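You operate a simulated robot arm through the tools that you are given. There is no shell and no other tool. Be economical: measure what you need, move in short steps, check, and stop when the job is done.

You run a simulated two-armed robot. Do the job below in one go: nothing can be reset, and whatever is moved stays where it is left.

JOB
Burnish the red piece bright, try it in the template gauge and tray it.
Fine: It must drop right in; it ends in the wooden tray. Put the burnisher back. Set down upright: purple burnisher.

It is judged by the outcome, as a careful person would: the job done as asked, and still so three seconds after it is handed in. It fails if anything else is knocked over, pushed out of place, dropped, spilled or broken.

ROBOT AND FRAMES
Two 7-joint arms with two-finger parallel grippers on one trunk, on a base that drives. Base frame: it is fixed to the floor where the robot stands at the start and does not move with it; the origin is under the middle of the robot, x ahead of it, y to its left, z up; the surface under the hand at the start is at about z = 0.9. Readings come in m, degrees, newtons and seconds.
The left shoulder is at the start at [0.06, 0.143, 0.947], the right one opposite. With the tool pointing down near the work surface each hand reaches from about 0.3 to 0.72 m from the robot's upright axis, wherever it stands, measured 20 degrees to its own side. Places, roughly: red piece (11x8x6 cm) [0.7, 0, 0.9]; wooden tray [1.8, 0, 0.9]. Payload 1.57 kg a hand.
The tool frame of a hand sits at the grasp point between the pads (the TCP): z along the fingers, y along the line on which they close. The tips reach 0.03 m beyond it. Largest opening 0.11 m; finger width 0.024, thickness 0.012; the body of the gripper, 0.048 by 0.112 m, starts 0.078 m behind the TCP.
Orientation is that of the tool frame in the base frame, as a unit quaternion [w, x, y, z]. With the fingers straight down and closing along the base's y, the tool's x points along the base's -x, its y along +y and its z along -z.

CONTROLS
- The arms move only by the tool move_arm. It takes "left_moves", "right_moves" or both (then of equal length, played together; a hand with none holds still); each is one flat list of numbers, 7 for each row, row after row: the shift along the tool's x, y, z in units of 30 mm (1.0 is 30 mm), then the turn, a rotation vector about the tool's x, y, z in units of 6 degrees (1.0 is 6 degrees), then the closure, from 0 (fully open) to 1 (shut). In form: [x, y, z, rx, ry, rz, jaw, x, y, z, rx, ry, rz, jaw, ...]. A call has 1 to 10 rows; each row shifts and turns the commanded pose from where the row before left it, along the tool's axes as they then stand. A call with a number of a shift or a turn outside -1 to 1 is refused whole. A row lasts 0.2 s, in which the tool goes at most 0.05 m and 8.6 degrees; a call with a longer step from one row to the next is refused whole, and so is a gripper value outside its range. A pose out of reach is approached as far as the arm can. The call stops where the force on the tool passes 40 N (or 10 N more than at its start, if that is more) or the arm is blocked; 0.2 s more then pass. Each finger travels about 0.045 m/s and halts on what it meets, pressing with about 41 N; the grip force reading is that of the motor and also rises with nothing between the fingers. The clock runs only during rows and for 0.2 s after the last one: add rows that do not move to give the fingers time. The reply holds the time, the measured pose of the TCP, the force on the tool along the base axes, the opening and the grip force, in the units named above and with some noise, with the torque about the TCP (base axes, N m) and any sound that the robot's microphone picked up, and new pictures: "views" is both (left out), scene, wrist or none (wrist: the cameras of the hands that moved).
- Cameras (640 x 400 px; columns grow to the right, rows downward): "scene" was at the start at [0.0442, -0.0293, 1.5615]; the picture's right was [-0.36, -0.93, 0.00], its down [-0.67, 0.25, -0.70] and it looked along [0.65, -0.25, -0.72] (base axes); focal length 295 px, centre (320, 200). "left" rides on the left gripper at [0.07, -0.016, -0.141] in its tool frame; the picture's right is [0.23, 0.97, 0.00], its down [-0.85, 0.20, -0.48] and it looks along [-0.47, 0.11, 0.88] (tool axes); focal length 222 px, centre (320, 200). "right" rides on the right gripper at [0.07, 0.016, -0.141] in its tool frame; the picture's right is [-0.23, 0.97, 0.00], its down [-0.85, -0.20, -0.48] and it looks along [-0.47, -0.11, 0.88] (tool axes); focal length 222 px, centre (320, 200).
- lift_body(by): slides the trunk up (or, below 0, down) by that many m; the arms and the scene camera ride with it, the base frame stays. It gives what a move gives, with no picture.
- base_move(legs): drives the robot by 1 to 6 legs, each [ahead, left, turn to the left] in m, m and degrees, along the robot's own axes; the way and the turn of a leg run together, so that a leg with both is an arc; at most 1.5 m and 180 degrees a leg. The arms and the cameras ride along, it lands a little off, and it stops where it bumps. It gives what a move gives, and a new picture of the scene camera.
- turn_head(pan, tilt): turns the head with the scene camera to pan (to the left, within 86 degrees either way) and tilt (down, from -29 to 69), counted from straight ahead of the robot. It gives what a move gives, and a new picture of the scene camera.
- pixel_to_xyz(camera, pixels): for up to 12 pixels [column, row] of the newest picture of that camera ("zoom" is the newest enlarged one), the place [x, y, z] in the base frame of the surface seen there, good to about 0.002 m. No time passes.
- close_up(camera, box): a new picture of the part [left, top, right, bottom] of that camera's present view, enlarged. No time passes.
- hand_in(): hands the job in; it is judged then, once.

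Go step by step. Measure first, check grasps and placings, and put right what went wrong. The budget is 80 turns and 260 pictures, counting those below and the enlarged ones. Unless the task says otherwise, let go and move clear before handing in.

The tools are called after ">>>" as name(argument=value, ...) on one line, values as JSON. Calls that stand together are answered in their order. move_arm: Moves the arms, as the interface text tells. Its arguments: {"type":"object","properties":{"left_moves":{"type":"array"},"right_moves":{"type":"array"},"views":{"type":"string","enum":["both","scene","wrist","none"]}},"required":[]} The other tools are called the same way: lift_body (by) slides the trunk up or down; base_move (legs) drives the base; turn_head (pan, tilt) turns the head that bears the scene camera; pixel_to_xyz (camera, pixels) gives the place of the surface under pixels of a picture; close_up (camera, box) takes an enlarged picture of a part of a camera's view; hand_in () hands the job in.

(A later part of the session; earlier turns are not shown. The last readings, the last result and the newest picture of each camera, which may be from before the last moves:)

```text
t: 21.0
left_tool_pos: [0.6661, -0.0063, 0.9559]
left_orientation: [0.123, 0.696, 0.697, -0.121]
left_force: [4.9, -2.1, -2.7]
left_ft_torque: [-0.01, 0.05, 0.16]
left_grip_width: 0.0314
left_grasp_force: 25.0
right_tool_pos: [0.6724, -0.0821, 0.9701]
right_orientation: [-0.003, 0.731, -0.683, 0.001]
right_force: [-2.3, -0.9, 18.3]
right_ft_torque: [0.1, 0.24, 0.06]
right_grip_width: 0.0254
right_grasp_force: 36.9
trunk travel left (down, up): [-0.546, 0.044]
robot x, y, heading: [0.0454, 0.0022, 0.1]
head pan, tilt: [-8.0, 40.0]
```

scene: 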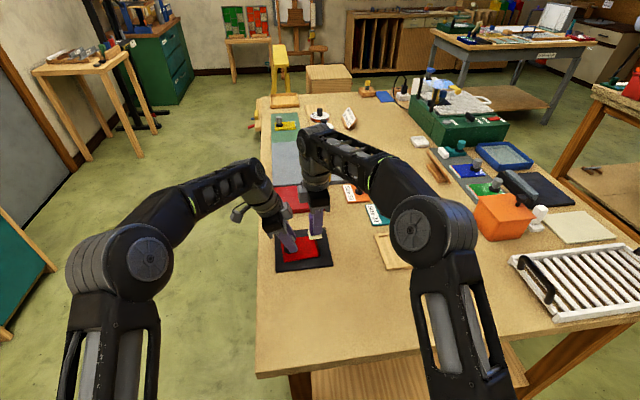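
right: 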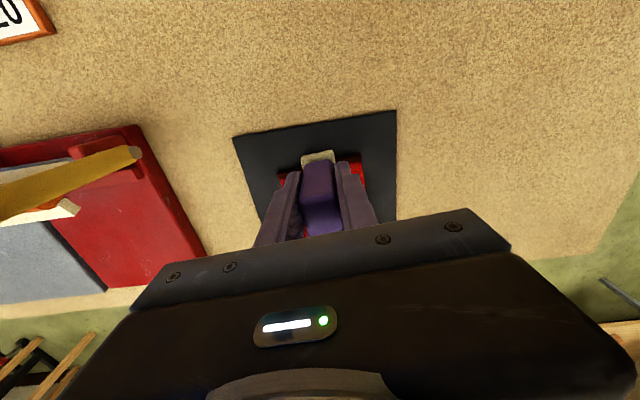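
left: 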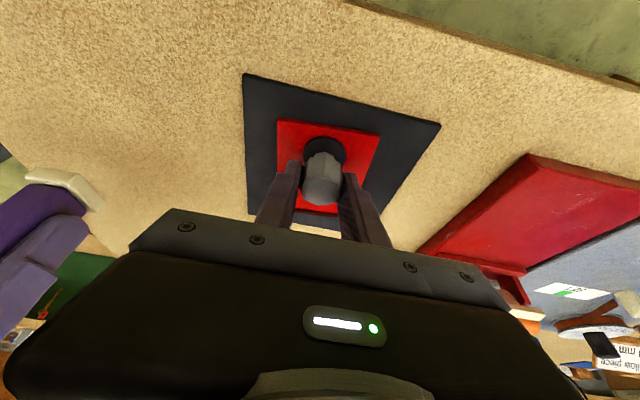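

Contact at 18 N. I stroke the pad along the strip.

>>> move_arm(right_moves=[-0.035, 0.5, 0, 0, 0, 0, 1, -0.035, 0.5, 0, 0, 0, 0, 1, 0.035, -0.5, 0, 0, 0, 0, 1, 0.035, -0.5, 0, 0, 0, 0, 1, 0.035, -0.5, 0, 0, 0, 0, 1, 0.035, -0.5, 0, 0, 0, 0, 1, -0.035, 0.5, 0, 0, 0, 0, 1, -0.035, 0.5, 0, 0, 0, 0, 1, -0.035, 0.5, 0, 0, 0, 0, 1, -0.035, 0.5, 0, 0, 0, 0, 1], views="both")

>>> close_up(camera="right", box=[220, 90, 420, 240])

```text
t: 23.2
left_tool_pos: [0.6673, -0.0062, 0.9552]
left_orientation: [0.123, 0.696, 0.697, -0.121]
left_force: [-4.2, 2.9, 0.8]
left_ft_torque: [0.1, -0.05, -0.18]
left_grip_width: 0.0312
left_grasp_force: 24.5
right_tool_pos: [0.6417, -0.0834, 0.9671]
right_orientation: [-0.001, 0.731, -0.682, 0.001]
right_force: [5.0, -0.8, 15.1]
right_ft_torque: [0.01, -0.21, 0.0]
right_grip_width: 0.0251
right_grasp_force: 36.1
trunk travel left (down, up): [-0.546, 0.044]
robot x, y, heading: [0.0481, 0.001, -0.3]
head pan, tilt: [-8.0, 40.0]
```

scene: 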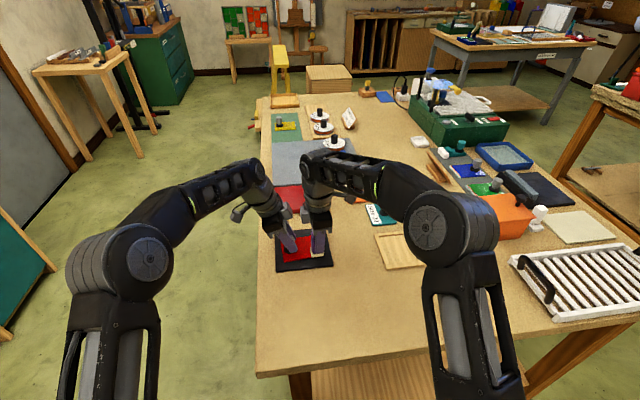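
right: 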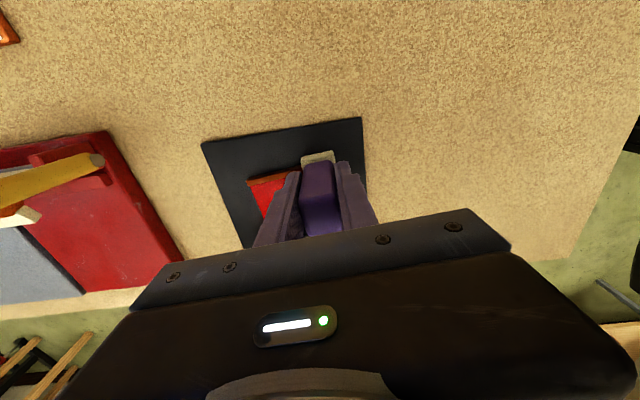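

```text
2.67 times, centred on (320, 165) of right
```

zoom: 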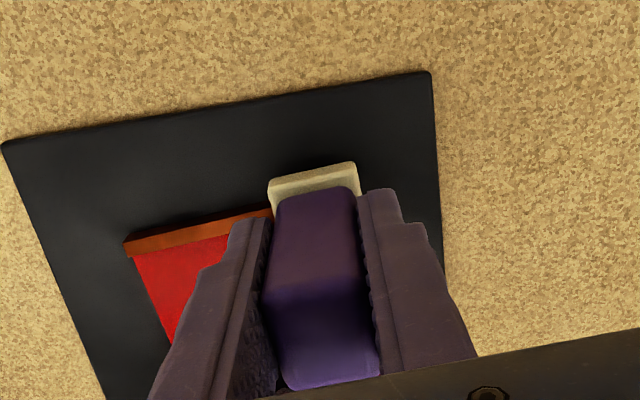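

The strip has turned from black-brown to copper (zoom 195,235), so stroking works. I continue.

>>> move_arm(right_moves=[0.035, -0.5, 0, 0, 0, 0, 1, 0.035, -0.5, 0, 0, 0, 0, 1, 0.035, -0.5, 0, 0, 0, 0, 1, 0.035, -0.5, 0, 0, 0, 0, 1, -0.035, 0.5, 0, 0, 0, 0, 1, -0.035, 0.5, 0, 0, 0, 0, 1, -0.035, 0.5, 0, 0, 0, 0, 1, -0.035, 0.5, 0, 0, 0, 0, 1], views="none")

>>> close_up(camera="right", box=[220, 90, 420, 240])

```text
t: 25.0
left_tool_pos: [0.6665, -0.0056, 0.9559]
left_orientation: [0.123, 0.696, 0.696, -0.122]
left_force: [-2.1, 1.0, 0.1]
left_ft_torque: [-0.07, -0.04, -0.09]
left_grip_width: 0.0312
left_grasp_force: 25.1
right_tool_pos: [0.6432, -0.0841, 0.9667]
right_orientation: [-0.004, 0.731, -0.682, 0.002]
right_force: [9.7, -0.3, 26.0]
right_ft_torque: [0.09, -0.31, -0.05]
right_grip_width: 0.0255
right_grasp_force: 37.1
trunk travel left (down, up): [-0.546, 0.044]
robot x, y, heading: [0.0446, -0.0009, 0.1]
head pan, tilt: [-8.0, 40.0]
```

```text
2.67 times, centred on (320, 165) of right
```

zoom: 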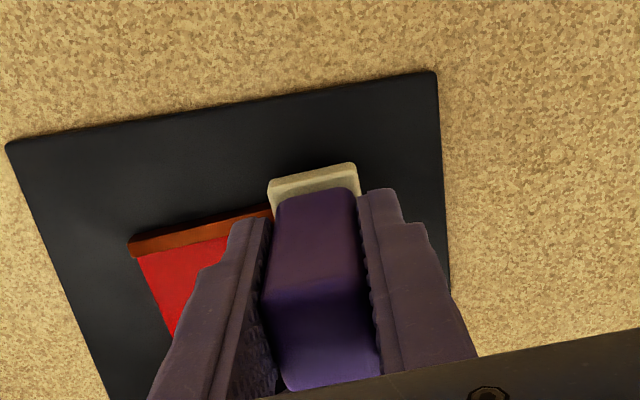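

>>> move_arm(right_moves=[0.035, -0.5, 0, 0, 0, 0, 1, 0.035, -0.5, 0, 0, 0, 0, 1, 0.035, -0.5, 0, 0, 0, 0, 1, 0.035, -0.5, 0, 0, 0, 0, 1, -0.035, 0.5, 0, 0, 0, 0, 1, -0.035, 0.5, 0, 0, 0, 0, 1, -0.035, 0.5, 0, 0, 0, 0, 1, -0.035, 0.5, 0, 0, 0, 0, 1], views="none")

>>> move_arm(right_moves=[0, 0, -0.6, 0, 0, 0, 1, 0.4, 0.5, -0.6, 0, 0, 0, 1, 0.7, 0.7, -0.1, 0, 0, 0, 1, 0.7, 0.7, 0, 0, 0, 0, 1], views="both")

>>> close_up(camera="scene", box=[262, 212, 342, 272])

>>> close_up(camera="right", box=[180, 90, 380, 240])

```text
t: 26.8
left_tool_pos: [0.6674, -0.0065, 0.9564]
left_orientation: [0.122, 0.697, 0.696, -0.122]
left_force: [-4.5, 2.6, 4.4]
left_ft_torque: [-0.31, 0.02, -0.21]
left_grip_width: 0.0309
left_grasp_force: 25.1
right_tool_pos: [0.6413, -0.0838, 0.9653]
right_orientation: [0.0, 0.731, -0.683, 0.0]
right_force: [0.8, 0.1, -0.4]
right_ft_torque: [-0.03, 0.02, -0.01]
right_grip_width: 0.0255
right_grasp_force: 36.5
trunk travel left (down, up): [-0.546, 0.044]
robot x, y, heading: [0.0459, -0.0025, 0.2]
head pan, tilt: [-8.0, 40.0]
```

```text
t: 27.8
left_tool_pos: [0.6669, -0.0072, 0.9563]
left_orientation: [0.123, 0.696, 0.697, -0.122]
left_force: [-2.5, 1.6, 5.1]
left_ft_torque: [-0.45, -0.04, -0.02]
left_grip_width: 0.0309
left_grasp_force: 25.0
right_tool_pos: [0.5912, -0.1415, 1.0048]
right_orientation: [0.0, 0.732, -0.682, 0.0]
right_force: [-0.9, 0.8, -0.7]
right_ft_torque: [0.02, -0.04, -0.01]
right_grip_width: 0.0253
right_grasp_force: 36.3
trunk travel left (down, up): [-0.546, 0.044]
robot x, y, heading: [0.0443, 0.0017, -0.2]
head pan, tilt: [-8.0, 40.0]
```

scene: 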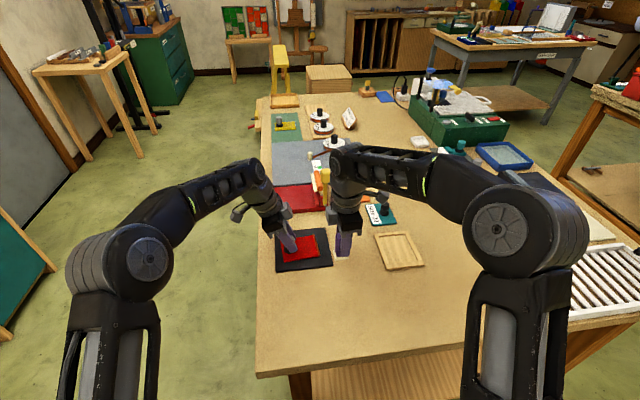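
right: 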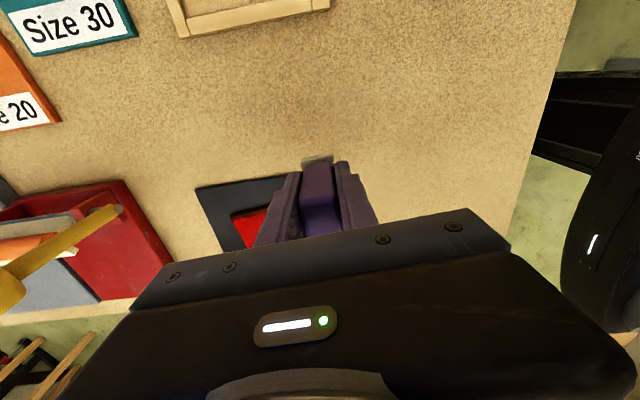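

```text
6.67 times, centred on (302, 242) of scene
```

zoom: 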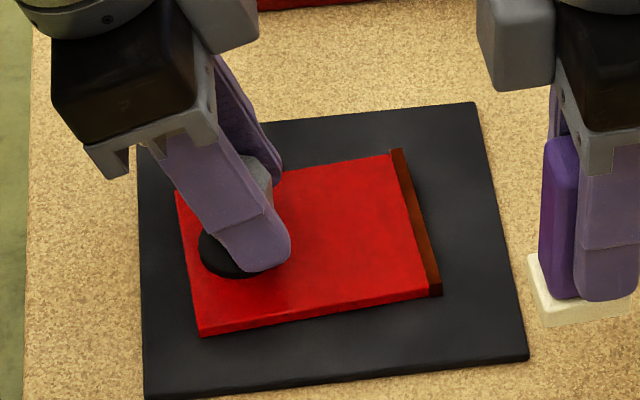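

```text
2.67 times, centred on (280, 165) of right
```

zoom: 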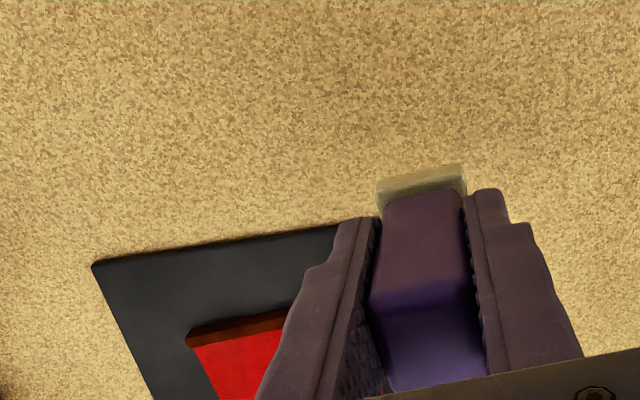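

The strip is only partly brightened (zoom 415,215), with its ends still dark, and pressure was lost on the last pass. I go back and press more firmly with longer strokes.

>>> move_arm(right_moves=[-0.43, -0.71, 0, 0, 0, 0, 1, -0.43, -0.71, 0, 0, 0, 0, 1, -0.43, -0.71, 0, 0, 0, 0, 1, -0.43, -0.71, 0, 0, 0, 0, 1, 0, 0, 0.4, 0, 0, 0, 1, 0, 0, 0.4, 0, 0, 0, 1, 0, 0, 0.4, 0, 0, 0, 1, 0, 0, 0.07, 0, 0, 0, 1, 0, 0, 0.07, 0, 0, 0, 1], views="none")

```text
t: 29.8
left_tool_pos: [0.6666, -0.0068, 0.9551]
left_orientation: [0.123, 0.697, 0.696, -0.121]
left_force: [-0.2, 1.4, 8.4]
left_ft_torque: [-0.05, 0.01, -0.09]
left_grip_width: 0.0311
left_grasp_force: 25.1
right_tool_pos: [0.6705, -0.0828, 0.965]
right_orientation: [0.0, 0.731, -0.682, 0.0]
right_force: [0.2, -0.8, -0.4]
right_ft_torque: [0.04, -0.03, 0.0]
right_grip_width: 0.0251
right_grasp_force: 36.7
trunk travel left (down, up): [-0.546, 0.044]
robot x, y, heading: [0.0463, -0.0001, 0.1]
head pan, tilt: [-8.0, 40.0]
```

>>> move_arm(right_moves=[0, 0, 0.06, 0, 0, 0, 1, 0, 0, 0.06, 0, 0, 0, 1], views="none")

```text
t: 30.4
left_tool_pos: [0.6676, -0.0062, 0.9559]
left_orientation: [0.124, 0.696, 0.697, -0.121]
left_force: [6.9, -1.4, 0.6]
left_ft_torque: [0.03, 0.02, 0.1]
left_grip_width: 0.0312
left_grasp_force: 25.7
right_tool_pos: [0.6716, -0.0828, 0.9652]
right_orientation: [-0.002, 0.731, -0.682, 0.001]
right_force: [-3.6, -0.5, 23.3]
right_ft_torque: [0.03, 0.33, 0.06]
right_grip_width: 0.0255
right_grasp_force: 36.5
trunk travel left (down, up): [-0.546, 0.044]
robot x, y, heading: [0.044, -0.0038, -0.1]
head pan, tilt: [-8.0, 40.0]
```

>>> move_arm(right_moves=[-0.042, 0.6, 0, 0, 0, 0, 1, -0.042, 0.6, 0, 0, 0, 0, 1, 0.042, -0.6, 0, 0, 0, 0, 1, 0.042, -0.6, 0, 0, 0, 0, 1, 0.042, -0.6, 0.01, 0, 0, 0, 1, 0.042, -0.6, 0.01, 0, 0, 0, 1, -0.042, 0.6, 0.01, 0, 0, 0, 1, -0.042, 0.6, 0.01, 0, 0, 0, 1, -0.042, 0.6, 0, 0, 0, 0, 1, -0.042, 0.6, 0, 0, 0, 0, 1], views="none")

>>> close_up(camera="right", box=[220, 90, 420, 240])

```text
t: 32.6
left_tool_pos: [0.667, -0.006, 0.9554]
left_orientation: [0.123, 0.696, 0.697, -0.122]
left_force: [-5.9, 2.7, -1.6]
left_ft_torque: [0.17, -0.05, -0.22]
left_grip_width: 0.0308
left_grasp_force: 25.0
right_tool_pos: [0.6365, -0.0841, 0.9627]
right_orientation: [-0.003, 0.732, -0.682, 0.003]
right_force: [9.0, 0.1, 26.5]
right_ft_torque: [0.08, -0.39, -0.11]
right_grip_width: 0.0253
right_grasp_force: 37.0
trunk travel left (down, up): [-0.546, 0.044]
robot x, y, heading: [0.0497, 0.0022, 0.1]
head pan, tilt: [-8.0, 40.0]
```

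```text
2.67 times, centred on (320, 165) of right
```

zoom: 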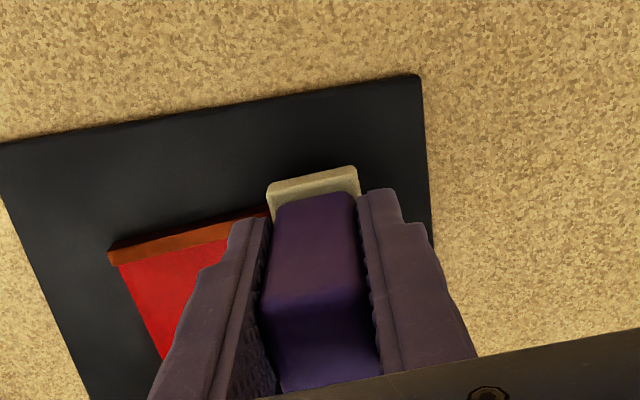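

The strip is lighter still (zoom 160,243). I continue with more passes under about 25 N.

>>> move_arm(right_moves=[0.042, -0.6, 0, 0, 0, 0, 1, 0.042, -0.6, 0, 0, 0, 0, 1, 0.042, -0.6, 0.01, 0, 0, 0, 1, 0.042, -0.6, 0.01, 0, 0, 0, 1, -0.042, 0.6, 0.01, 0, 0, 0, 1, -0.042, 0.6, 0.01, 0, 0, 0, 1, -0.042, 0.6, 0, 0, 0, 0, 1, -0.042, 0.6, 0, 0, 0, 0, 1], views="none")

>>> move_arm(right_moves=[0.042, -0.6, 0.04, 0, 0, 0, 1, 0.042, -0.6, 0, 0, 0, 0, 1, 0.042, -0.6, 0.01, 0, 0, 0, 1, 0.042, -0.6, 0.01, 0, 0, 0, 1, -0.042, 0.6, 0.01, 0, 0, 0, 1, -0.042, 0.6, 0.01, 0, 0, 0, 1, -0.042, 0.6, 0, 0, 0, 0, 1, -0.042, 0.6, 0, 0, 0, 0, 1], views="none")

>>> close_up(camera="right", box=[220, 90, 420, 240])

```text
t: 34.4
left_tool_pos: [0.6655, -0.0053, 0.9554]
left_orientation: [0.123, 0.696, 0.696, -0.121]
left_force: [-4.4, 3.0, -0.1]
left_ft_torque: [0.15, -0.05, -0.2]
left_grip_width: 0.0312
left_grasp_force: 25.0
right_tool_pos: [0.6345, -0.0834, 0.9589]
right_orientation: [-0.002, 0.732, -0.682, 0.001]
right_force: [6.4, -0.3, 21.3]
right_ft_torque: [0.02, -0.35, -0.05]
right_grip_width: 0.0253
right_grasp_force: 36.8
trunk travel left (down, up): [-0.546, 0.044]
robot x, y, heading: [0.0445, 0.0016, 0.2]
head pan, tilt: [-8.0, 40.0]
```

```text
t: 36.2
left_tool_pos: [0.6656, -0.0068, 0.9556]
left_orientation: [0.123, 0.696, 0.697, -0.122]
left_force: [-5.9, 1.4, -0.1]
left_ft_torque: [0.01, -0.09, -0.16]
left_grip_width: 0.0309
left_grasp_force: 24.8
right_tool_pos: [0.6378, -0.0827, 0.959]
right_orientation: [-0.004, 0.731, -0.682, 0.003]
right_force: [8.5, -0.7, 29.8]
right_ft_torque: [0.02, -0.38, -0.03]
right_grip_width: 0.0253
right_grasp_force: 36.1
trunk travel left (down, up): [-0.546, 0.044]
robot x, y, heading: [0.0472, -0.001, 0.1]
head pan, tilt: [-8.0, 40.0]
```

```text
2.67 times, centred on (320, 165) of right
```

zoom: 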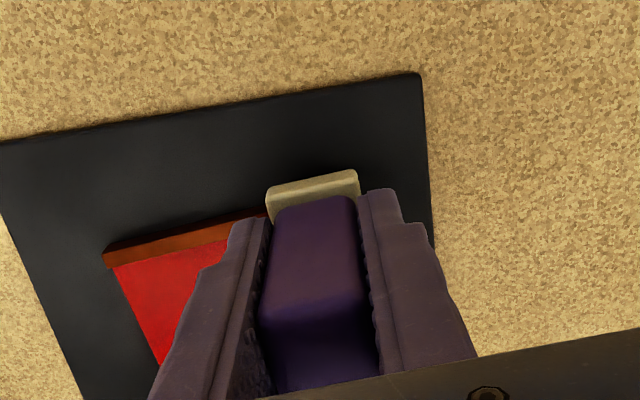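

>>> move_arm(right_moves=[0, 0, -0.6, 0, 0, 0, 1, 0.4, 0.5, -0.6, 0, 0, 0, 1, 0.7, 0.7, -0.1, 0, 0, 0, 1, 0.7, 0.7, 0, 0, 0, 0, 1], views="none")

>>> close_up(camera="scene", box=[270, 222, 334, 262])

>>> pixel_to_xyz(camera="zoom", pixels=[[410, 120], [425, 180], [430, 200], [440, 240], [448, 290], [390, 200], [400, 260], [300, 220]])

>>> close_up(camera="right", box=[180, 140, 380, 240])

```text
t: 37.2
left_tool_pos: [0.6676, -0.0057, 0.9556]
left_orientation: [0.123, 0.696, 0.697, -0.121]
left_force: [-0.4, 0.6, 6.6]
left_ft_torque: [-0.05, -0.04, 0.11]
left_grip_width: 0.031
left_grasp_force: 25.5
right_tool_pos: [0.5812, -0.14, 0.9945]
right_orientation: [0.0, 0.732, -0.682, 0.0]
right_force: [0.4, 0.0, 0.3]
right_ft_torque: [0.01, 0.0, 0.03]
right_grip_width: 0.0252
right_grasp_force: 37.2
trunk travel left (down, up): [-0.546, 0.044]
robot x, y, heading: [0.0445, 0.0009, 0.2]
head pan, tilt: [-8.0, 40.0]
```

```text
10.00 times, centred on (302, 242) of scene
```

zoom: 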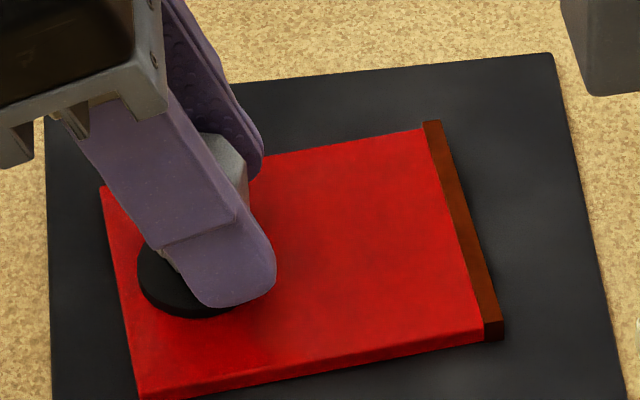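

```text
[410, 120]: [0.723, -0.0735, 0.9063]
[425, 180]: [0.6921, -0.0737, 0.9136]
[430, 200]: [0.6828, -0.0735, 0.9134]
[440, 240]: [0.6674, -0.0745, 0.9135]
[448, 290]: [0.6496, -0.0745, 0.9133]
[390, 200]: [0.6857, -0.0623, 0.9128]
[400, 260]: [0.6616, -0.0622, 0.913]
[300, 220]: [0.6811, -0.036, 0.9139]
```

```text
3.20 times, centred on (280, 190) of right
```

zoom: 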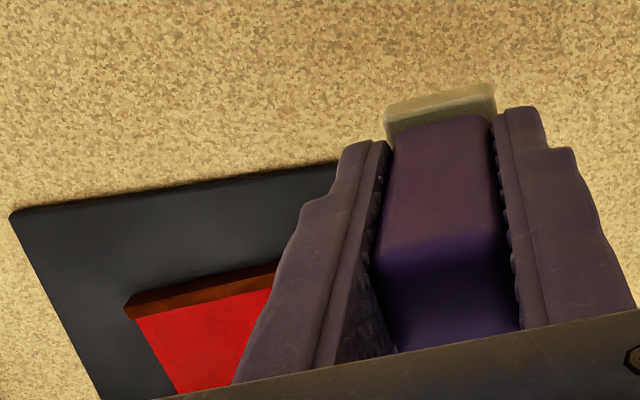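

The strip is now evenly brown (zoom 460,220), partway to bright. I continue stroking.

>>> move_arm(right_moves=[-0.417, -0.788, 0, 0, 0, 0, 1, -0.417, -0.788, 0, 0, 0, 0, 1, -0.417, -0.788, 0, 0, 0, 0, 1, -0.417, -0.788, 0, 0, 0, 0, 1, 0, 0, 0.4, 0, 0, 0, 1, 0, 0, 0.4, 0, 0, 0, 1, 0, 0, 0.35, 0, 0, 0, 1, 0, 0, 0.06, 0, 0, 0, 1, 0, 0, 0.06, 0, 0, 0, 1], views="none")

>>> move_arm(right_moves=[-0.042, 0.6, 0.03, 0, 0, 0, 1, -0.042, 0.6, 0, 0, 0, 0, 1, 0.042, -0.6, 0, 0, 0, 0, 1, 0.042, -0.6, 0, 0, 0, 0, 1, 0.042, -0.6, 0, 0, 0, 0, 1, 0.042, -0.6, 0, 0, 0, 0, 1, -0.042, 0.6, 0, 0, 0, 0, 1, -0.042, 0.6, 0, 0, 0, 0, 1, -0.042, 0.6, 0, 0, 0, 0, 1, -0.042, 0.6, 0, 0, 0, 0, 1], views="none")

```text
t: 39.2
left_tool_pos: [0.6669, -0.007, 0.9567]
left_orientation: [0.123, 0.697, 0.696, -0.121]
left_force: [4.2, -1.7, 6.1]
left_ft_torque: [0.09, 0.0, -0.03]
left_grip_width: 0.0311
left_grasp_force: 24.9
right_tool_pos: [0.6729, -0.0859, 0.9583]
right_orientation: [-0.001, 0.731, -0.682, 0.0]
right_force: [0.6, 1.1, 11.8]
right_ft_torque: [0.01, 0.06, -0.02]
right_grip_width: 0.0251
right_grasp_force: 36.3
trunk travel left (down, up): [-0.546, 0.044]
robot x, y, heading: [0.047, -0.0022, 0.2]
head pan, tilt: [-8.0, 40.0]
```

```text
t: 41.4
left_tool_pos: [0.6658, -0.0048, 0.9561]
left_orientation: [0.123, 0.697, 0.696, -0.121]
left_force: [-7.8, 4.1, -0.8]
left_ft_torque: [0.21, -0.1, -0.18]
left_grip_width: 0.0309
left_grasp_force: 25.1
right_tool_pos: [0.6345, -0.0857, 0.9595]
right_orientation: [-0.001, 0.731, -0.682, 0.001]
right_force: [5.9, 0.5, 17.2]
right_ft_torque: [-0.02, -0.36, -0.02]
right_grip_width: 0.0252
right_grasp_force: 36.6
trunk travel left (down, up): [-0.546, 0.044]
robot x, y, heading: [0.046, 0.0041, 0.2]
head pan, tilt: [-8.0, 40.0]
```

>>> move_arm(right_moves=[0.0, -0.6, 0.02, 0, 0, 0, 1, 0.042, -0.6, 0, 0, 0, 0, 1, 0.042, -0.6, 0, 0, 0, 0, 1, 0.042, -0.6, 0, 0, 0, 0, 1, -0.042, 0.6, 0, 0, 0, 0, 1, -0.042, 0.6, 0, 0, 0, 0, 1, -0.042, 0.6, 0, 0, 0, 0, 1, -0.042, 0.6, 0, 0, 0, 0, 1], views="none")

>>> move_arm(right_moves=[0.042, -0.6, 0.02, 0, 0, 0, 1, 0.042, -0.6, 0, 0, 0, 0, 1, 0.042, -0.6, 0, 0, 0, 0, 1, 0.042, -0.6, 0, 0, 0, 0, 1, -0.042, 0.6, 0, 0, 0, 0, 1, -0.042, 0.6, 0, 0, 0, 0, 1, -0.042, 0.6, 0, 0, 0, 0, 1, -0.042, 0.6, 0, 0, 0, 0, 1], views="none")

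>>> move_arm(right_moves=[0.042, -0.6, 0.02, 0, 0, 0, 1, 0.042, -0.6, 0, 0, 0, 0, 1, 0.042, -0.6, 0, 0, 0, 0, 1, 0.042, -0.6, 0, 0, 0, 0, 1, -0.042, 0.6, 0, 0, 0, 0, 1, -0.042, 0.6, 0, 0, 0, 0, 1, -0.042, 0.6, 0, 0, 0, 0, 1, -0.042, 0.6, 0, 0, 0, 0, 1], views="none")

>>> close_up(camera="right", box=[220, 90, 420, 240])

```text
t: 43.2
left_tool_pos: [0.6664, -0.0062, 0.9569]
left_orientation: [0.122, 0.696, 0.697, -0.122]
left_force: [-4.6, 1.4, -1.3]
left_ft_torque: [0.19, -0.07, -0.12]
left_grip_width: 0.0309
left_grasp_force: 24.8
right_tool_pos: [0.6362, -0.0834, 0.9575]
right_orientation: [-0.004, 0.732, -0.682, 0.003]
right_force: [8.4, -0.3, 31.2]
right_ft_torque: [-0.01, -0.49, -0.03]
right_grip_width: 0.0254
right_grasp_force: 36.8
trunk travel left (down, up): [-0.546, 0.044]
robot x, y, heading: [0.046, -0.0039, -0.1]
head pan, tilt: [-8.0, 40.0]
```

```text
t: 45.0
left_tool_pos: [0.6661, -0.0062, 0.9566]
left_orientation: [0.124, 0.696, 0.697, -0.122]
left_force: [-6.3, 2.6, 0.2]
left_ft_torque: [-0.09, -0.11, -0.19]
left_grip_width: 0.031
left_grasp_force: 25.4
right_tool_pos: [0.6377, -0.0833, 0.9585]
right_orientation: [-0.004, 0.731, -0.683, 0.004]
right_force: [10.1, 0.1, 33.1]
right_ft_torque: [0.14, -0.56, -0.04]
right_grip_width: 0.0253
right_grasp_force: 37.0
trunk travel left (down, up): [-0.546, 0.044]
robot x, y, heading: [0.043, 0.0028, 0.2]
head pan, tilt: [-8.0, 40.0]
```

```text
t: 46.8
left_tool_pos: [0.6655, -0.0064, 0.957]
left_orientation: [0.123, 0.696, 0.697, -0.121]
left_force: [-8.2, 2.7, 3.9]
left_ft_torque: [-0.39, 0.04, -0.18]
left_grip_width: 0.0313
left_grasp_force: 25.3
right_tool_pos: [0.6361, -0.0838, 0.9582]
right_orientation: [-0.003, 0.731, -0.682, 0.003]
right_force: [9.5, 0.1, 27.2]
right_ft_torque: [0.08, -0.51, -0.06]
right_grip_width: 0.0256
right_grasp_force: 37.5
trunk travel left (down, up): [-0.546, 0.044]
robot x, y, heading: [0.0406, -0.0008, 0.1]
head pan, tilt: [-8.0, 40.0]
```

```text
2.67 times, centred on (320, 165) of right
```

zoom: 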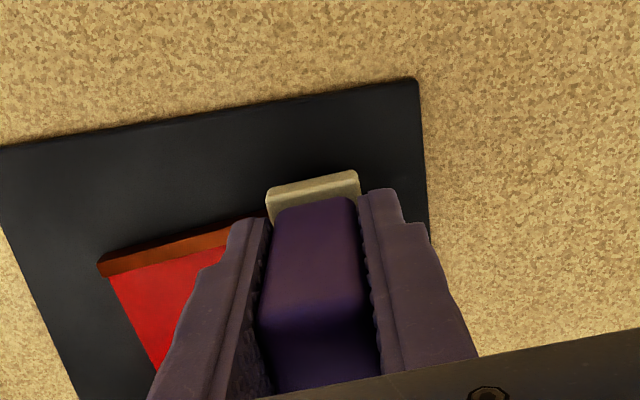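

>>> move_arm(right_moves=[0, 0, -0.6, 0, 0, 0, 1, 0.4, 0.5, -0.6, 0, 0, 0, 1, 0.7, 0.7, -0.1, 0, 0, 0, 1, 0.7, 0.7, 0, 0, 0, 0, 1], views="none")

>>> close_up(camera="scene", box=[270, 222, 334, 262])

>>> pixel_to_xyz(camera="zoom", pixels=[[435, 130], [440, 160], [455, 200], [470, 240], [485, 290], [420, 200], [430, 260], [300, 220], [105, 190], [150, 385], [45, 150], [550, 60]])

```text
t: 47.8
left_tool_pos: [0.6681, -0.0054, 0.957]
left_orientation: [0.123, 0.696, 0.697, -0.121]
left_force: [-1.8, -0.8, 9.7]
left_ft_torque: [0.02, 0.08, 0.06]
left_grip_width: 0.0311
left_grasp_force: 25.1
right_tool_pos: [0.5827, -0.1414, 0.9941]
right_orientation: [0.0, 0.732, -0.681, 0.0]
right_force: [0.0, 0.6, -2.4]
right_ft_torque: [-0.01, 0.0, -0.01]
right_grip_width: 0.0256
right_grasp_force: 37.0
trunk travel left (down, up): [-0.546, 0.044]
robot x, y, heading: [0.0442, -0.0018, 0.2]
head pan, tilt: [-8.0, 40.0]
```

```text
10.00 times, centred on (302, 242) of scene
```

zoom: 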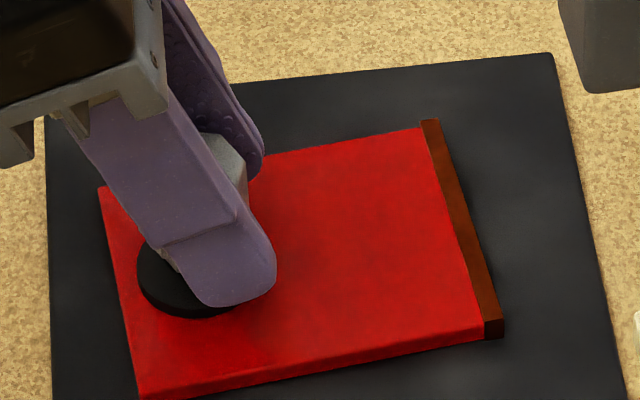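

```text
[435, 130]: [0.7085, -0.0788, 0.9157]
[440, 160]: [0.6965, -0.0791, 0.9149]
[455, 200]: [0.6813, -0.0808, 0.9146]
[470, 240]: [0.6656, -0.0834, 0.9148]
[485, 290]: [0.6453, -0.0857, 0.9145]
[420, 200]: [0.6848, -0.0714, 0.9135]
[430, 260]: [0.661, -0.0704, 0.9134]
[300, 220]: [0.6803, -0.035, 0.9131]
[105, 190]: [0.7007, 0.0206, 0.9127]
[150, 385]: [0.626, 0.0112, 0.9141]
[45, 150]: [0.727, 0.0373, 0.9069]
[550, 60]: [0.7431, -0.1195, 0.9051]
```

The strip has lightened only slightly more. I'll test slower, firm strokes along the plate's actual ~6° direction and compare the result.

>>> move_arm(right_moves=[-0.57, -0.63, 0, 0, 0, 0, 1, -0.57, -0.63, 0, 0, 0, 0, 1, -0.57, -0.63, 0, 0, 0, 0, 1, 0, 0, 0.4, 0, 0, 0, 1, 0, 0, 0.4, 0, 0, 0, 1, 0, 0, 0.35, 0, 0, 0, 1, 0, 0, 0.06, 0, 0, 0, 1, 0, 0, 0.06, 0, 0, 0, 1], views="none")

>>> move_arm(right_moves=[-0.01, -0.25, 0.06, 0, 0, 0, 1, -0.01, -0.25, 0, 0, 0, 0, 1, -0.01, -0.25, 0, 0, 0, 0, 1, -0.01, -0.25, 0, 0, 0, 0, 1, -0.01, -0.25, 0, 0, 0, 0, 1, -0.01, -0.25, 0, 0, 0, 0, 1, -0.01, -0.25, 0, 0, 0, 0, 1, -0.01, -0.25, 0, 0, 0, 0, 1, -0.01, -0.25, 0, 0, 0, 0, 1, -0.01, -0.25, 0, 0, 0, 0, 1], views="none")

>>> close_up(camera="scene", box=[270, 222, 334, 262])

>>> close_up(camera="right", box=[220, 90, 420, 240])

```text
t: 49.6
left_tool_pos: [0.6677, -0.0062, 0.9564]
left_orientation: [0.123, 0.695, 0.698, -0.121]
left_force: [7.1, -2.1, 7.1]
left_ft_torque: [-0.08, -0.06, 0.03]
left_grip_width: 0.0308
left_grasp_force: 24.9
right_tool_pos: [0.6358, -0.0861, 0.9587]
right_orientation: [-0.002, 0.731, -0.682, 0.0]
right_force: [-3.1, 0.0, 13.4]
right_ft_torque: [-0.05, 0.04, -0.01]
right_grip_width: 0.0254
right_grasp_force: 36.6
trunk travel left (down, up): [-0.546, 0.044]
robot x, y, heading: [0.0443, 0.0019, -0.1]
head pan, tilt: [-8.0, 40.0]
```

```text
t: 51.8
left_tool_pos: [0.6649, -0.0056, 0.9557]
left_orientation: [0.123, 0.696, 0.697, -0.122]
left_force: [-0.7, 5.5, -1.4]
left_ft_torque: [0.46, 0.16, 0.0]
left_grip_width: 0.0311
left_grasp_force: 24.8
right_tool_pos: [0.7076, -0.0772, 0.9554]
right_orientation: [-0.001, 0.732, -0.682, 0.0]
right_force: [-7.1, -1.1, 23.9]
right_ft_torque: [0.05, 0.45, 0.02]
right_grip_width: 0.0256
right_grasp_force: 37.1
trunk travel left (down, up): [-0.546, 0.044]
robot x, y, heading: [0.0455, 0.002, -0.2]
head pan, tilt: [-8.0, 40.0]
```

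```text
10.00 times, centred on (302, 242) of scene
```

zoom: 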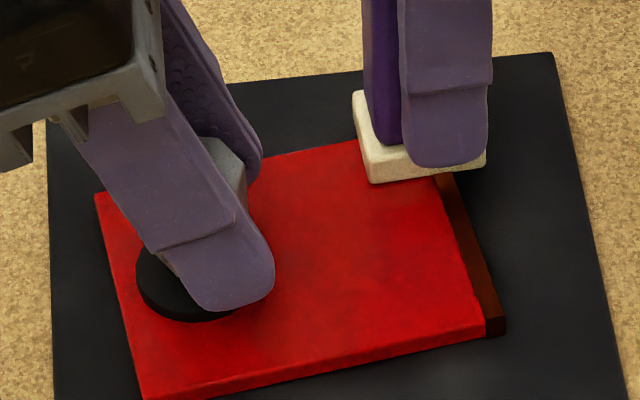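

```text
2.67 times, centred on (320, 165) of right
```

zoom: 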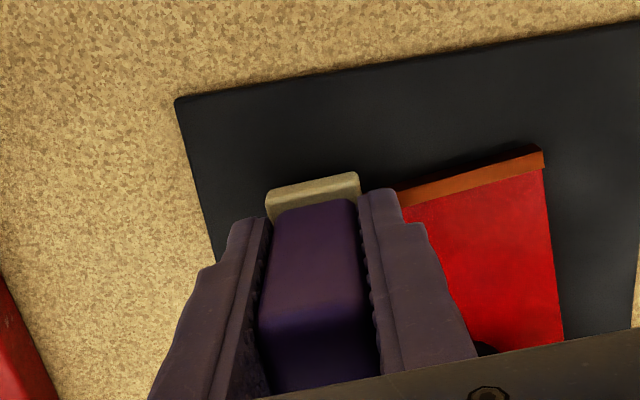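

Slow strokes give visibly brighter copper (zoom 480,175). I carry on with them.

>>> move_arm(right_moves=[0.012, 0.3, 0.02, 0, 0, 0, 1, 0.012, 0.3, 0, 0, 0, 0, 1, 0.012, 0.3, 0, 0, 0, 0, 1, 0.012, 0.3, 0, 0, 0, 0, 1, 0.012, 0.3, 0, 0, 0, 0, 1, 0.012, 0.3, 0, 0, 0, 0, 1, 0.012, 0.3, 0, 0, 0, 0, 1, 0.012, 0.3, 0, 0, 0, 0, 1], views="none")

>>> move_arm(right_moves=[-0.012, -0.3, 0.02, 0, 0, 0, 1, -0.012, -0.3, 0, 0, 0, 0, 1, -0.012, -0.3, 0, 0, 0, 0, 1, -0.012, -0.3, 0, 0, 0, 0, 1, -0.012, -0.3, 0, 0, 0, 0, 1, -0.012, -0.3, 0, 0, 0, 0, 1, -0.012, -0.3, 0, 0, 0, 0, 1, -0.012, -0.3, 0, 0, 0, 0, 1], views="none")

>>> move_arm(right_moves=[0.012, 0.3, 0.02, 0, 0, 0, 1, 0.012, 0.3, 0, 0, 0, 0, 1, 0.012, 0.3, 0, 0, 0, 0, 1, 0.012, 0.3, 0, 0, 0, 0, 1, 0.012, 0.3, 0, 0, 0, 0, 1, 0.012, 0.3, 0, 0, 0, 0, 1, 0.012, 0.3, 0, 0, 0, 0, 1, 0.012, 0.3, 0, 0, 0, 0, 1], views="none")

>>> move_arm(right_moves=[-0.012, -0.3, 0.02, 0, 0, 0, 1, -0.012, -0.3, 0, 0, 0, 0, 1, -0.012, -0.3, 0, 0, 0, 0, 1, -0.012, -0.3, 0, 0, 0, 0, 1, -0.012, -0.3, 0, 0, 0, 0, 1, -0.012, -0.3, 0, 0, 0, 0, 1, -0.012, -0.3, 0, 0, 0, 0, 1, -0.012, -0.3, 0, 0, 0, 0, 1], views="none")

>>> close_up(camera="right", box=[220, 90, 420, 240])

>>> close_up(camera="scene", box=[270, 222, 334, 262])

```text
t: 53.6
left_tool_pos: [0.6673, -0.0071, 0.9558]
left_orientation: [0.124, 0.696, 0.696, -0.122]
left_force: [-4.2, 1.2, -0.8]
left_ft_torque: [0.19, -0.05, -0.13]
left_grip_width: 0.0309
left_grasp_force: 25.3
right_tool_pos: [0.6383, -0.0849, 0.9558]
right_orientation: [-0.002, 0.731, -0.682, 0.002]
right_force: [8.4, 0.0, 24.8]
right_ft_torque: [0.07, -0.42, -0.02]
right_grip_width: 0.0255
right_grasp_force: 36.9
trunk travel left (down, up): [-0.546, 0.044]
robot x, y, heading: [0.0455, 0.0022, 0.0]
head pan, tilt: [-8.0, 40.0]
```

```text
t: 55.4
left_tool_pos: [0.6658, -0.0062, 0.9556]
left_orientation: [0.123, 0.696, 0.697, -0.121]
left_force: [0.2, 1.7, 0.1]
left_ft_torque: [-0.11, 0.16, -0.08]
left_grip_width: 0.031
left_grasp_force: 25.2
right_tool_pos: [0.7089, -0.0767, 0.9542]
right_orientation: [-0.001, 0.73, -0.683, 0.0]
right_force: [-6.0, -0.1, 18.9]
right_ft_torque: [0.08, 0.35, 0.03]
right_grip_width: 0.0254
right_grasp_force: 36.9
trunk travel left (down, up): [-0.546, 0.044]
robot x, y, heading: [0.0472, 0.001, 0.0]
head pan, tilt: [-8.0, 40.0]
```

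```text
t: 57.2
left_tool_pos: [0.6657, -0.0071, 0.9569]
left_orientation: [0.123, 0.696, 0.697, -0.122]
left_force: [-4.6, -0.5, 2.8]
left_ft_torque: [-0.36, 0.02, -0.15]
left_grip_width: 0.0309
left_grasp_force: 24.8
right_tool_pos: [0.6396, -0.0856, 0.9551]
right_orientation: [-0.003, 0.731, -0.683, 0.001]
right_force: [9.9, 0.6, 27.9]
right_ft_torque: [0.17, -0.38, -0.02]
right_grip_width: 0.0255
right_grasp_force: 37.0
trunk travel left (down, up): [-0.546, 0.044]
robot x, y, heading: [0.0443, 0.0028, 0.1]
head pan, tilt: [-8.0, 40.0]
```

```text
t: 59.0
left_tool_pos: [0.6653, -0.0068, 0.9574]
left_orientation: [0.123, 0.696, 0.697, -0.121]
left_force: [0.1, 2.5, -2.9]
left_ft_torque: [0.12, 0.26, -0.13]
left_grip_width: 0.0313
left_grasp_force: 24.9
right_tool_pos: [0.7082, -0.0772, 0.9542]
right_orientation: [-0.001, 0.732, -0.682, 0.002]
right_force: [-9.1, -0.9, 28.5]
right_ft_torque: [0.14, 0.59, 0.12]
right_grip_width: 0.0254
right_grasp_force: 36.4
trunk travel left (down, up): [-0.546, 0.044]
robot x, y, heading: [0.0446, 0.0004, -0.1]
head pan, tilt: [-8.0, 40.0]
```

```text
2.67 times, centred on (320, 165) of right
```

zoom: 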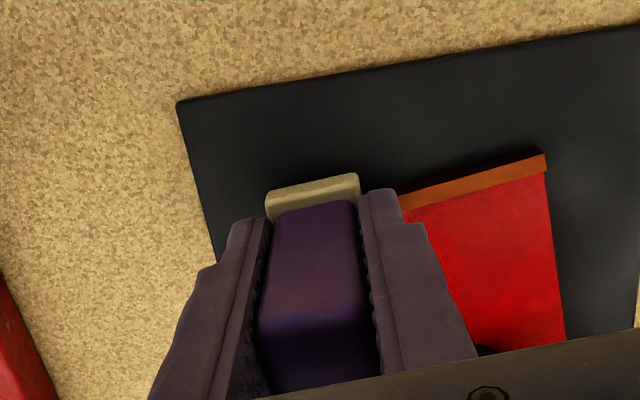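

```text
10.00 times, centred on (302, 242) of scene
```

zoom: 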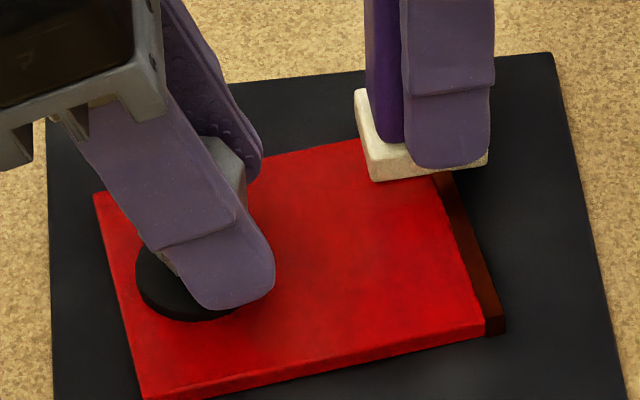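

>>> move_arm(right_moves=[0, 0, -0.6, 0, 0, 0, 1, 0.4, 0.7, -0.6, 0, 0, 0, 1, 0.7, 1.0, -0.1, 0, 0, 0, 1, 0.7, 1.0, 0, 0, 0, 0, 1, 0, 1.0, 0, 0, 0, 0, 1, 0, 1.0, 0, 0, 0, 0, 1], views="wrist")

>>> close_up(camera="scene", box=[270, 222, 334, 262])

>>> close_up(camera="scene", box=[307, 230, 327, 262])

```text
t: 60.4
left_tool_pos: [0.6672, -0.0056, 0.9557]
left_orientation: [0.124, 0.696, 0.697, -0.121]
left_force: [2.4, 3.4, 11.9]
left_ft_torque: [0.23, -0.12, 0.04]
left_grip_width: 0.0308
left_grasp_force: 24.8
right_tool_pos: [0.5732, -0.1405, 0.9918]
right_orientation: [-0.001, 0.732, -0.682, 0.0]
right_force: [0.4, 0.2, -0.5]
right_ft_torque: [-0.04, -0.01, 0.01]
right_grip_width: 0.0256
right_grasp_force: 36.5
trunk travel left (down, up): [-0.546, 0.044]
robot x, y, heading: [0.0422, -0.0005, 0.1]
head pan, tilt: [-8.0, 40.0]
```

right: 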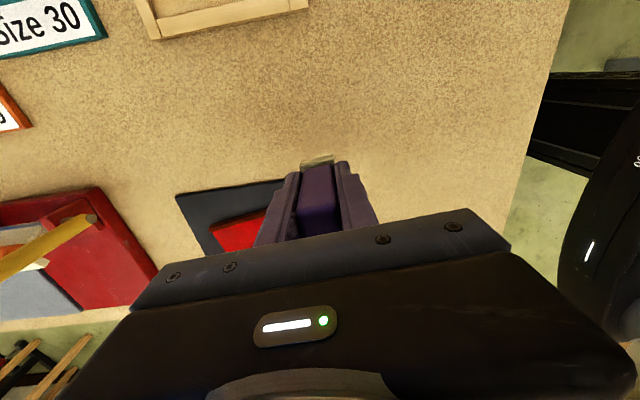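

```text
10.00 times, centred on (302, 242) of scene
```

zoom: 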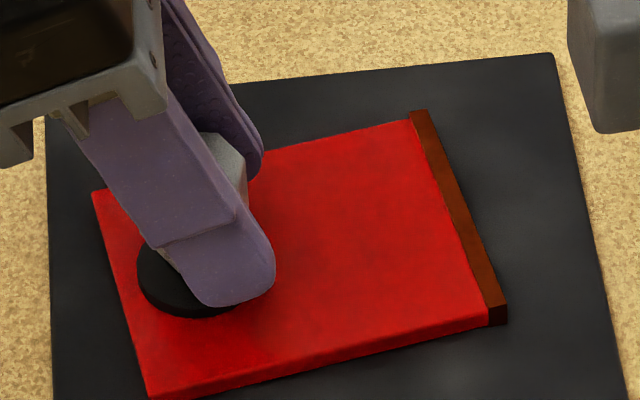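

```text
12.50 times, centred on (317, 246) of scene
```

zoom: 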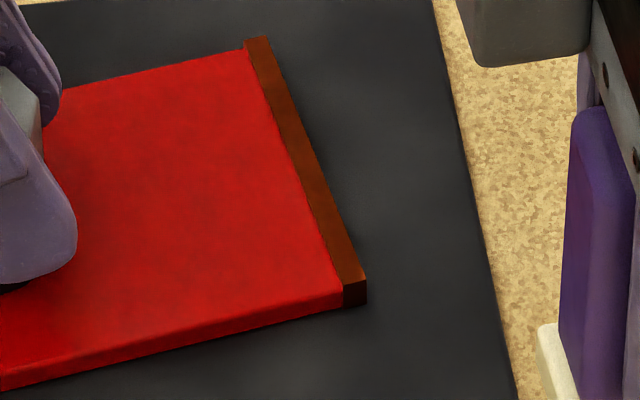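

Clearly brighter now (zoom 305,165), so the slow strokes are working. I repeat slow passes with moderate force.

>>> move_arm(right_moves=[-0.54, -0.783, 0, 0, 0, 0, 1, -0.54, -0.783, 0, 0, 0, 0, 1, -0.54, -0.783, 0, 0, 0, 0, 1, 0, 0, 0.4, 0, 0, 0, 1, 0, 0, 0.4, 0, 0, 0, 1, 0, 0, 0.37, 0, 0, 0, 1, 0, 0, 0.06, 0, 0, 0, 1], views="none")

>>> move_arm(right_moves=[-0.018, -0.25, 0.03, 0, 0, 0, 1, -0.018, -0.25, 0.0, 0, 0, 0, 1, -0.018, -0.25, 0, 0, 0, 0, 1, -0.018, -0.25, 0, 0, 0, 0, 1, -0.018, -0.25, 0, 0, 0, 0, 1, -0.018, -0.25, 0, 0, 0, 0, 1, -0.018, -0.25, 0, 0, 0, 0, 1, -0.018, -0.25, 0, 0, 0, 0, 1, -0.018, -0.25, 0, 0, 0, 0, 1], views="none")

>>> move_arm(right_moves=[0.018, 0.25, 0.0, 0, 0, 0, 1, 0.018, 0.25, 0, 0, 0, 0, 1, 0.018, 0.25, 0, 0, 0, 0, 1, 0.018, 0.25, 0, 0, 0, 0, 1, 0.018, 0.25, 0, 0, 0, 0, 1, 0.018, 0.25, 0, 0, 0, 0, 1, 0.018, 0.25, 0, 0, 0, 0, 1, 0.018, 0.25, 0, 0, 0, 0, 1, 0.018, 0.25, 0, 0, 0, 0, 1], views="none")

>>> move_arm(right_moves=[-0.018, -0.25, 0.02, 0, 0, 0, 1, -0.018, -0.25, 0, 0, 0, 0, 1, -0.018, -0.25, 0, 0, 0, 0, 1, -0.018, -0.25, 0, 0, 0, 0, 1, -0.018, -0.25, 0, 0, 0, 0, 1, -0.018, -0.25, 0, 0, 0, 0, 1, -0.018, -0.25, 0, 0, 0, 0, 1, -0.018, -0.25, 0, 0, 0, 0, 1, -0.018, -0.25, 0, 0, 0, 0, 1], views="none")

>>> move_arm(right_moves=[0.018, 0.25, 0.02, 0, 0, 0, 1, 0.018, 0.25, 0, 0, 0, 0, 1, 0.018, 0.25, 0, 0, 0, 0, 1, 0.018, 0.25, 0, 0, 0, 0, 1, 0.018, 0.25, 0, 0, 0, 0, 1, 0.018, 0.25, 0, 0, 0, 0, 1, 0.018, 0.25, 0, 0, 0, 0, 1, 0.018, 0.25, 0, 0, 0, 0, 1, 0.018, 0.25, 0, 0, 0, 0, 1], views="none")

>>> close_up(camera="right", box=[220, 90, 420, 240])

```text
t: 62.0
left_tool_pos: [0.6667, -0.0061, 0.956]
left_orientation: [0.124, 0.696, 0.697, -0.12]
left_force: [7.1, 1.6, 10.4]
left_ft_torque: [0.03, -0.05, 0.06]
left_grip_width: 0.0307
left_grasp_force: 24.9
right_tool_pos: [0.6406, -0.0877, 0.9543]
right_orientation: [-0.001, 0.731, -0.682, 0.0]
right_force: [-2.1, -0.8, 9.7]
right_ft_torque: [-0.02, 0.01, -0.02]
right_grip_width: 0.0255
right_grasp_force: 37.0
trunk travel left (down, up): [-0.546, 0.044]
robot x, y, heading: [0.0435, 0.0009, -0.1]
head pan, tilt: [-8.0, 40.0]
```

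```text
t: 64.0
left_tool_pos: [0.6651, -0.0061, 0.9564]
left_orientation: [0.123, 0.697, 0.696, -0.121]
left_force: [6.4, 3.9, -1.7]
left_ft_torque: [0.3, -0.06, -0.02]
left_grip_width: 0.0306
left_grasp_force: 25.0
right_tool_pos: [0.7057, -0.0778, 0.9554]
right_orientation: [-0.001, 0.731, -0.683, 0.002]
right_force: [-7.8, -0.6, 27.3]
right_ft_torque: [0.07, 0.52, 0.07]
right_grip_width: 0.0256
right_grasp_force: 36.9
trunk travel left (down, up): [-0.546, 0.044]
robot x, y, heading: [0.0441, -0.0006, -0.0]
head pan, tilt: [-8.0, 40.0]
```

```text
t: 66.0
left_tool_pos: [0.6655, -0.0058, 0.9559]
left_orientation: [0.123, 0.696, 0.697, -0.122]
left_force: [-8.4, 3.9, 1.5]
left_ft_torque: [0.31, 0.0, -0.35]
left_grip_width: 0.0308
left_grasp_force: 24.9
right_tool_pos: [0.6398, -0.0875, 0.9538]
right_orientation: [-0.001, 0.731, -0.682, 0.001]
right_force: [7.4, 0.9, 21.5]
right_ft_torque: [0.09, -0.39, -0.01]
right_grip_width: 0.0255
right_grasp_force: 36.6
trunk travel left (down, up): [-0.546, 0.044]
robot x, y, heading: [0.0422, 0.0008, -0.3]
head pan, tilt: [-8.0, 40.0]
```

```text
t: 68.0
left_tool_pos: [0.666, -0.0067, 0.9564]
left_orientation: [0.124, 0.696, 0.697, -0.12]
left_force: [-1.3, 3.0, -4.3]
left_ft_torque: [0.34, 0.14, -0.11]
left_grip_width: 0.0308
left_grasp_force: 25.6
right_tool_pos: [0.7055, -0.0782, 0.9552]
right_orientation: [0.0, 0.732, -0.682, 0.0]
right_force: [-7.0, -1.4, 24.1]
right_ft_torque: [0.14, 0.43, 0.06]
right_grip_width: 0.0256
right_grasp_force: 36.2
trunk travel left (down, up): [-0.546, 0.044]
robot x, y, heading: [0.0411, 0.0014, -0.1]
head pan, tilt: [-8.0, 40.0]
```

```text
t: 70.0
left_tool_pos: [0.6657, -0.0064, 0.957]
left_orientation: [0.123, 0.697, 0.696, -0.122]
left_force: [-7.8, 0.1, 0.5]
left_ft_torque: [-0.11, 0.02, -0.26]
left_grip_width: 0.031
left_grasp_force: 25.5
right_tool_pos: [0.6411, -0.0886, 0.9545]
right_orientation: [-0.002, 0.731, -0.682, 0.001]
right_force: [7.6, 0.7, 26.7]
right_ft_torque: [0.2, -0.43, -0.05]
right_grip_width: 0.0254
right_grasp_force: 37.2
trunk travel left (down, up): [-0.546, 0.044]
robot x, y, heading: [0.0451, 0.001, 0.4]
head pan, tilt: [-8.0, 40.0]
```

```text
2.67 times, centred on (320, 165) of right
```

zoom: 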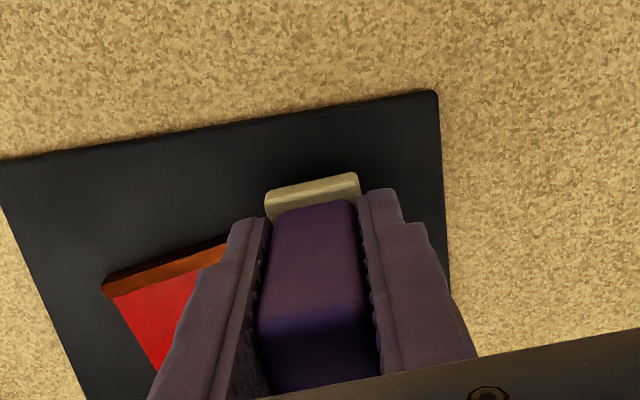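

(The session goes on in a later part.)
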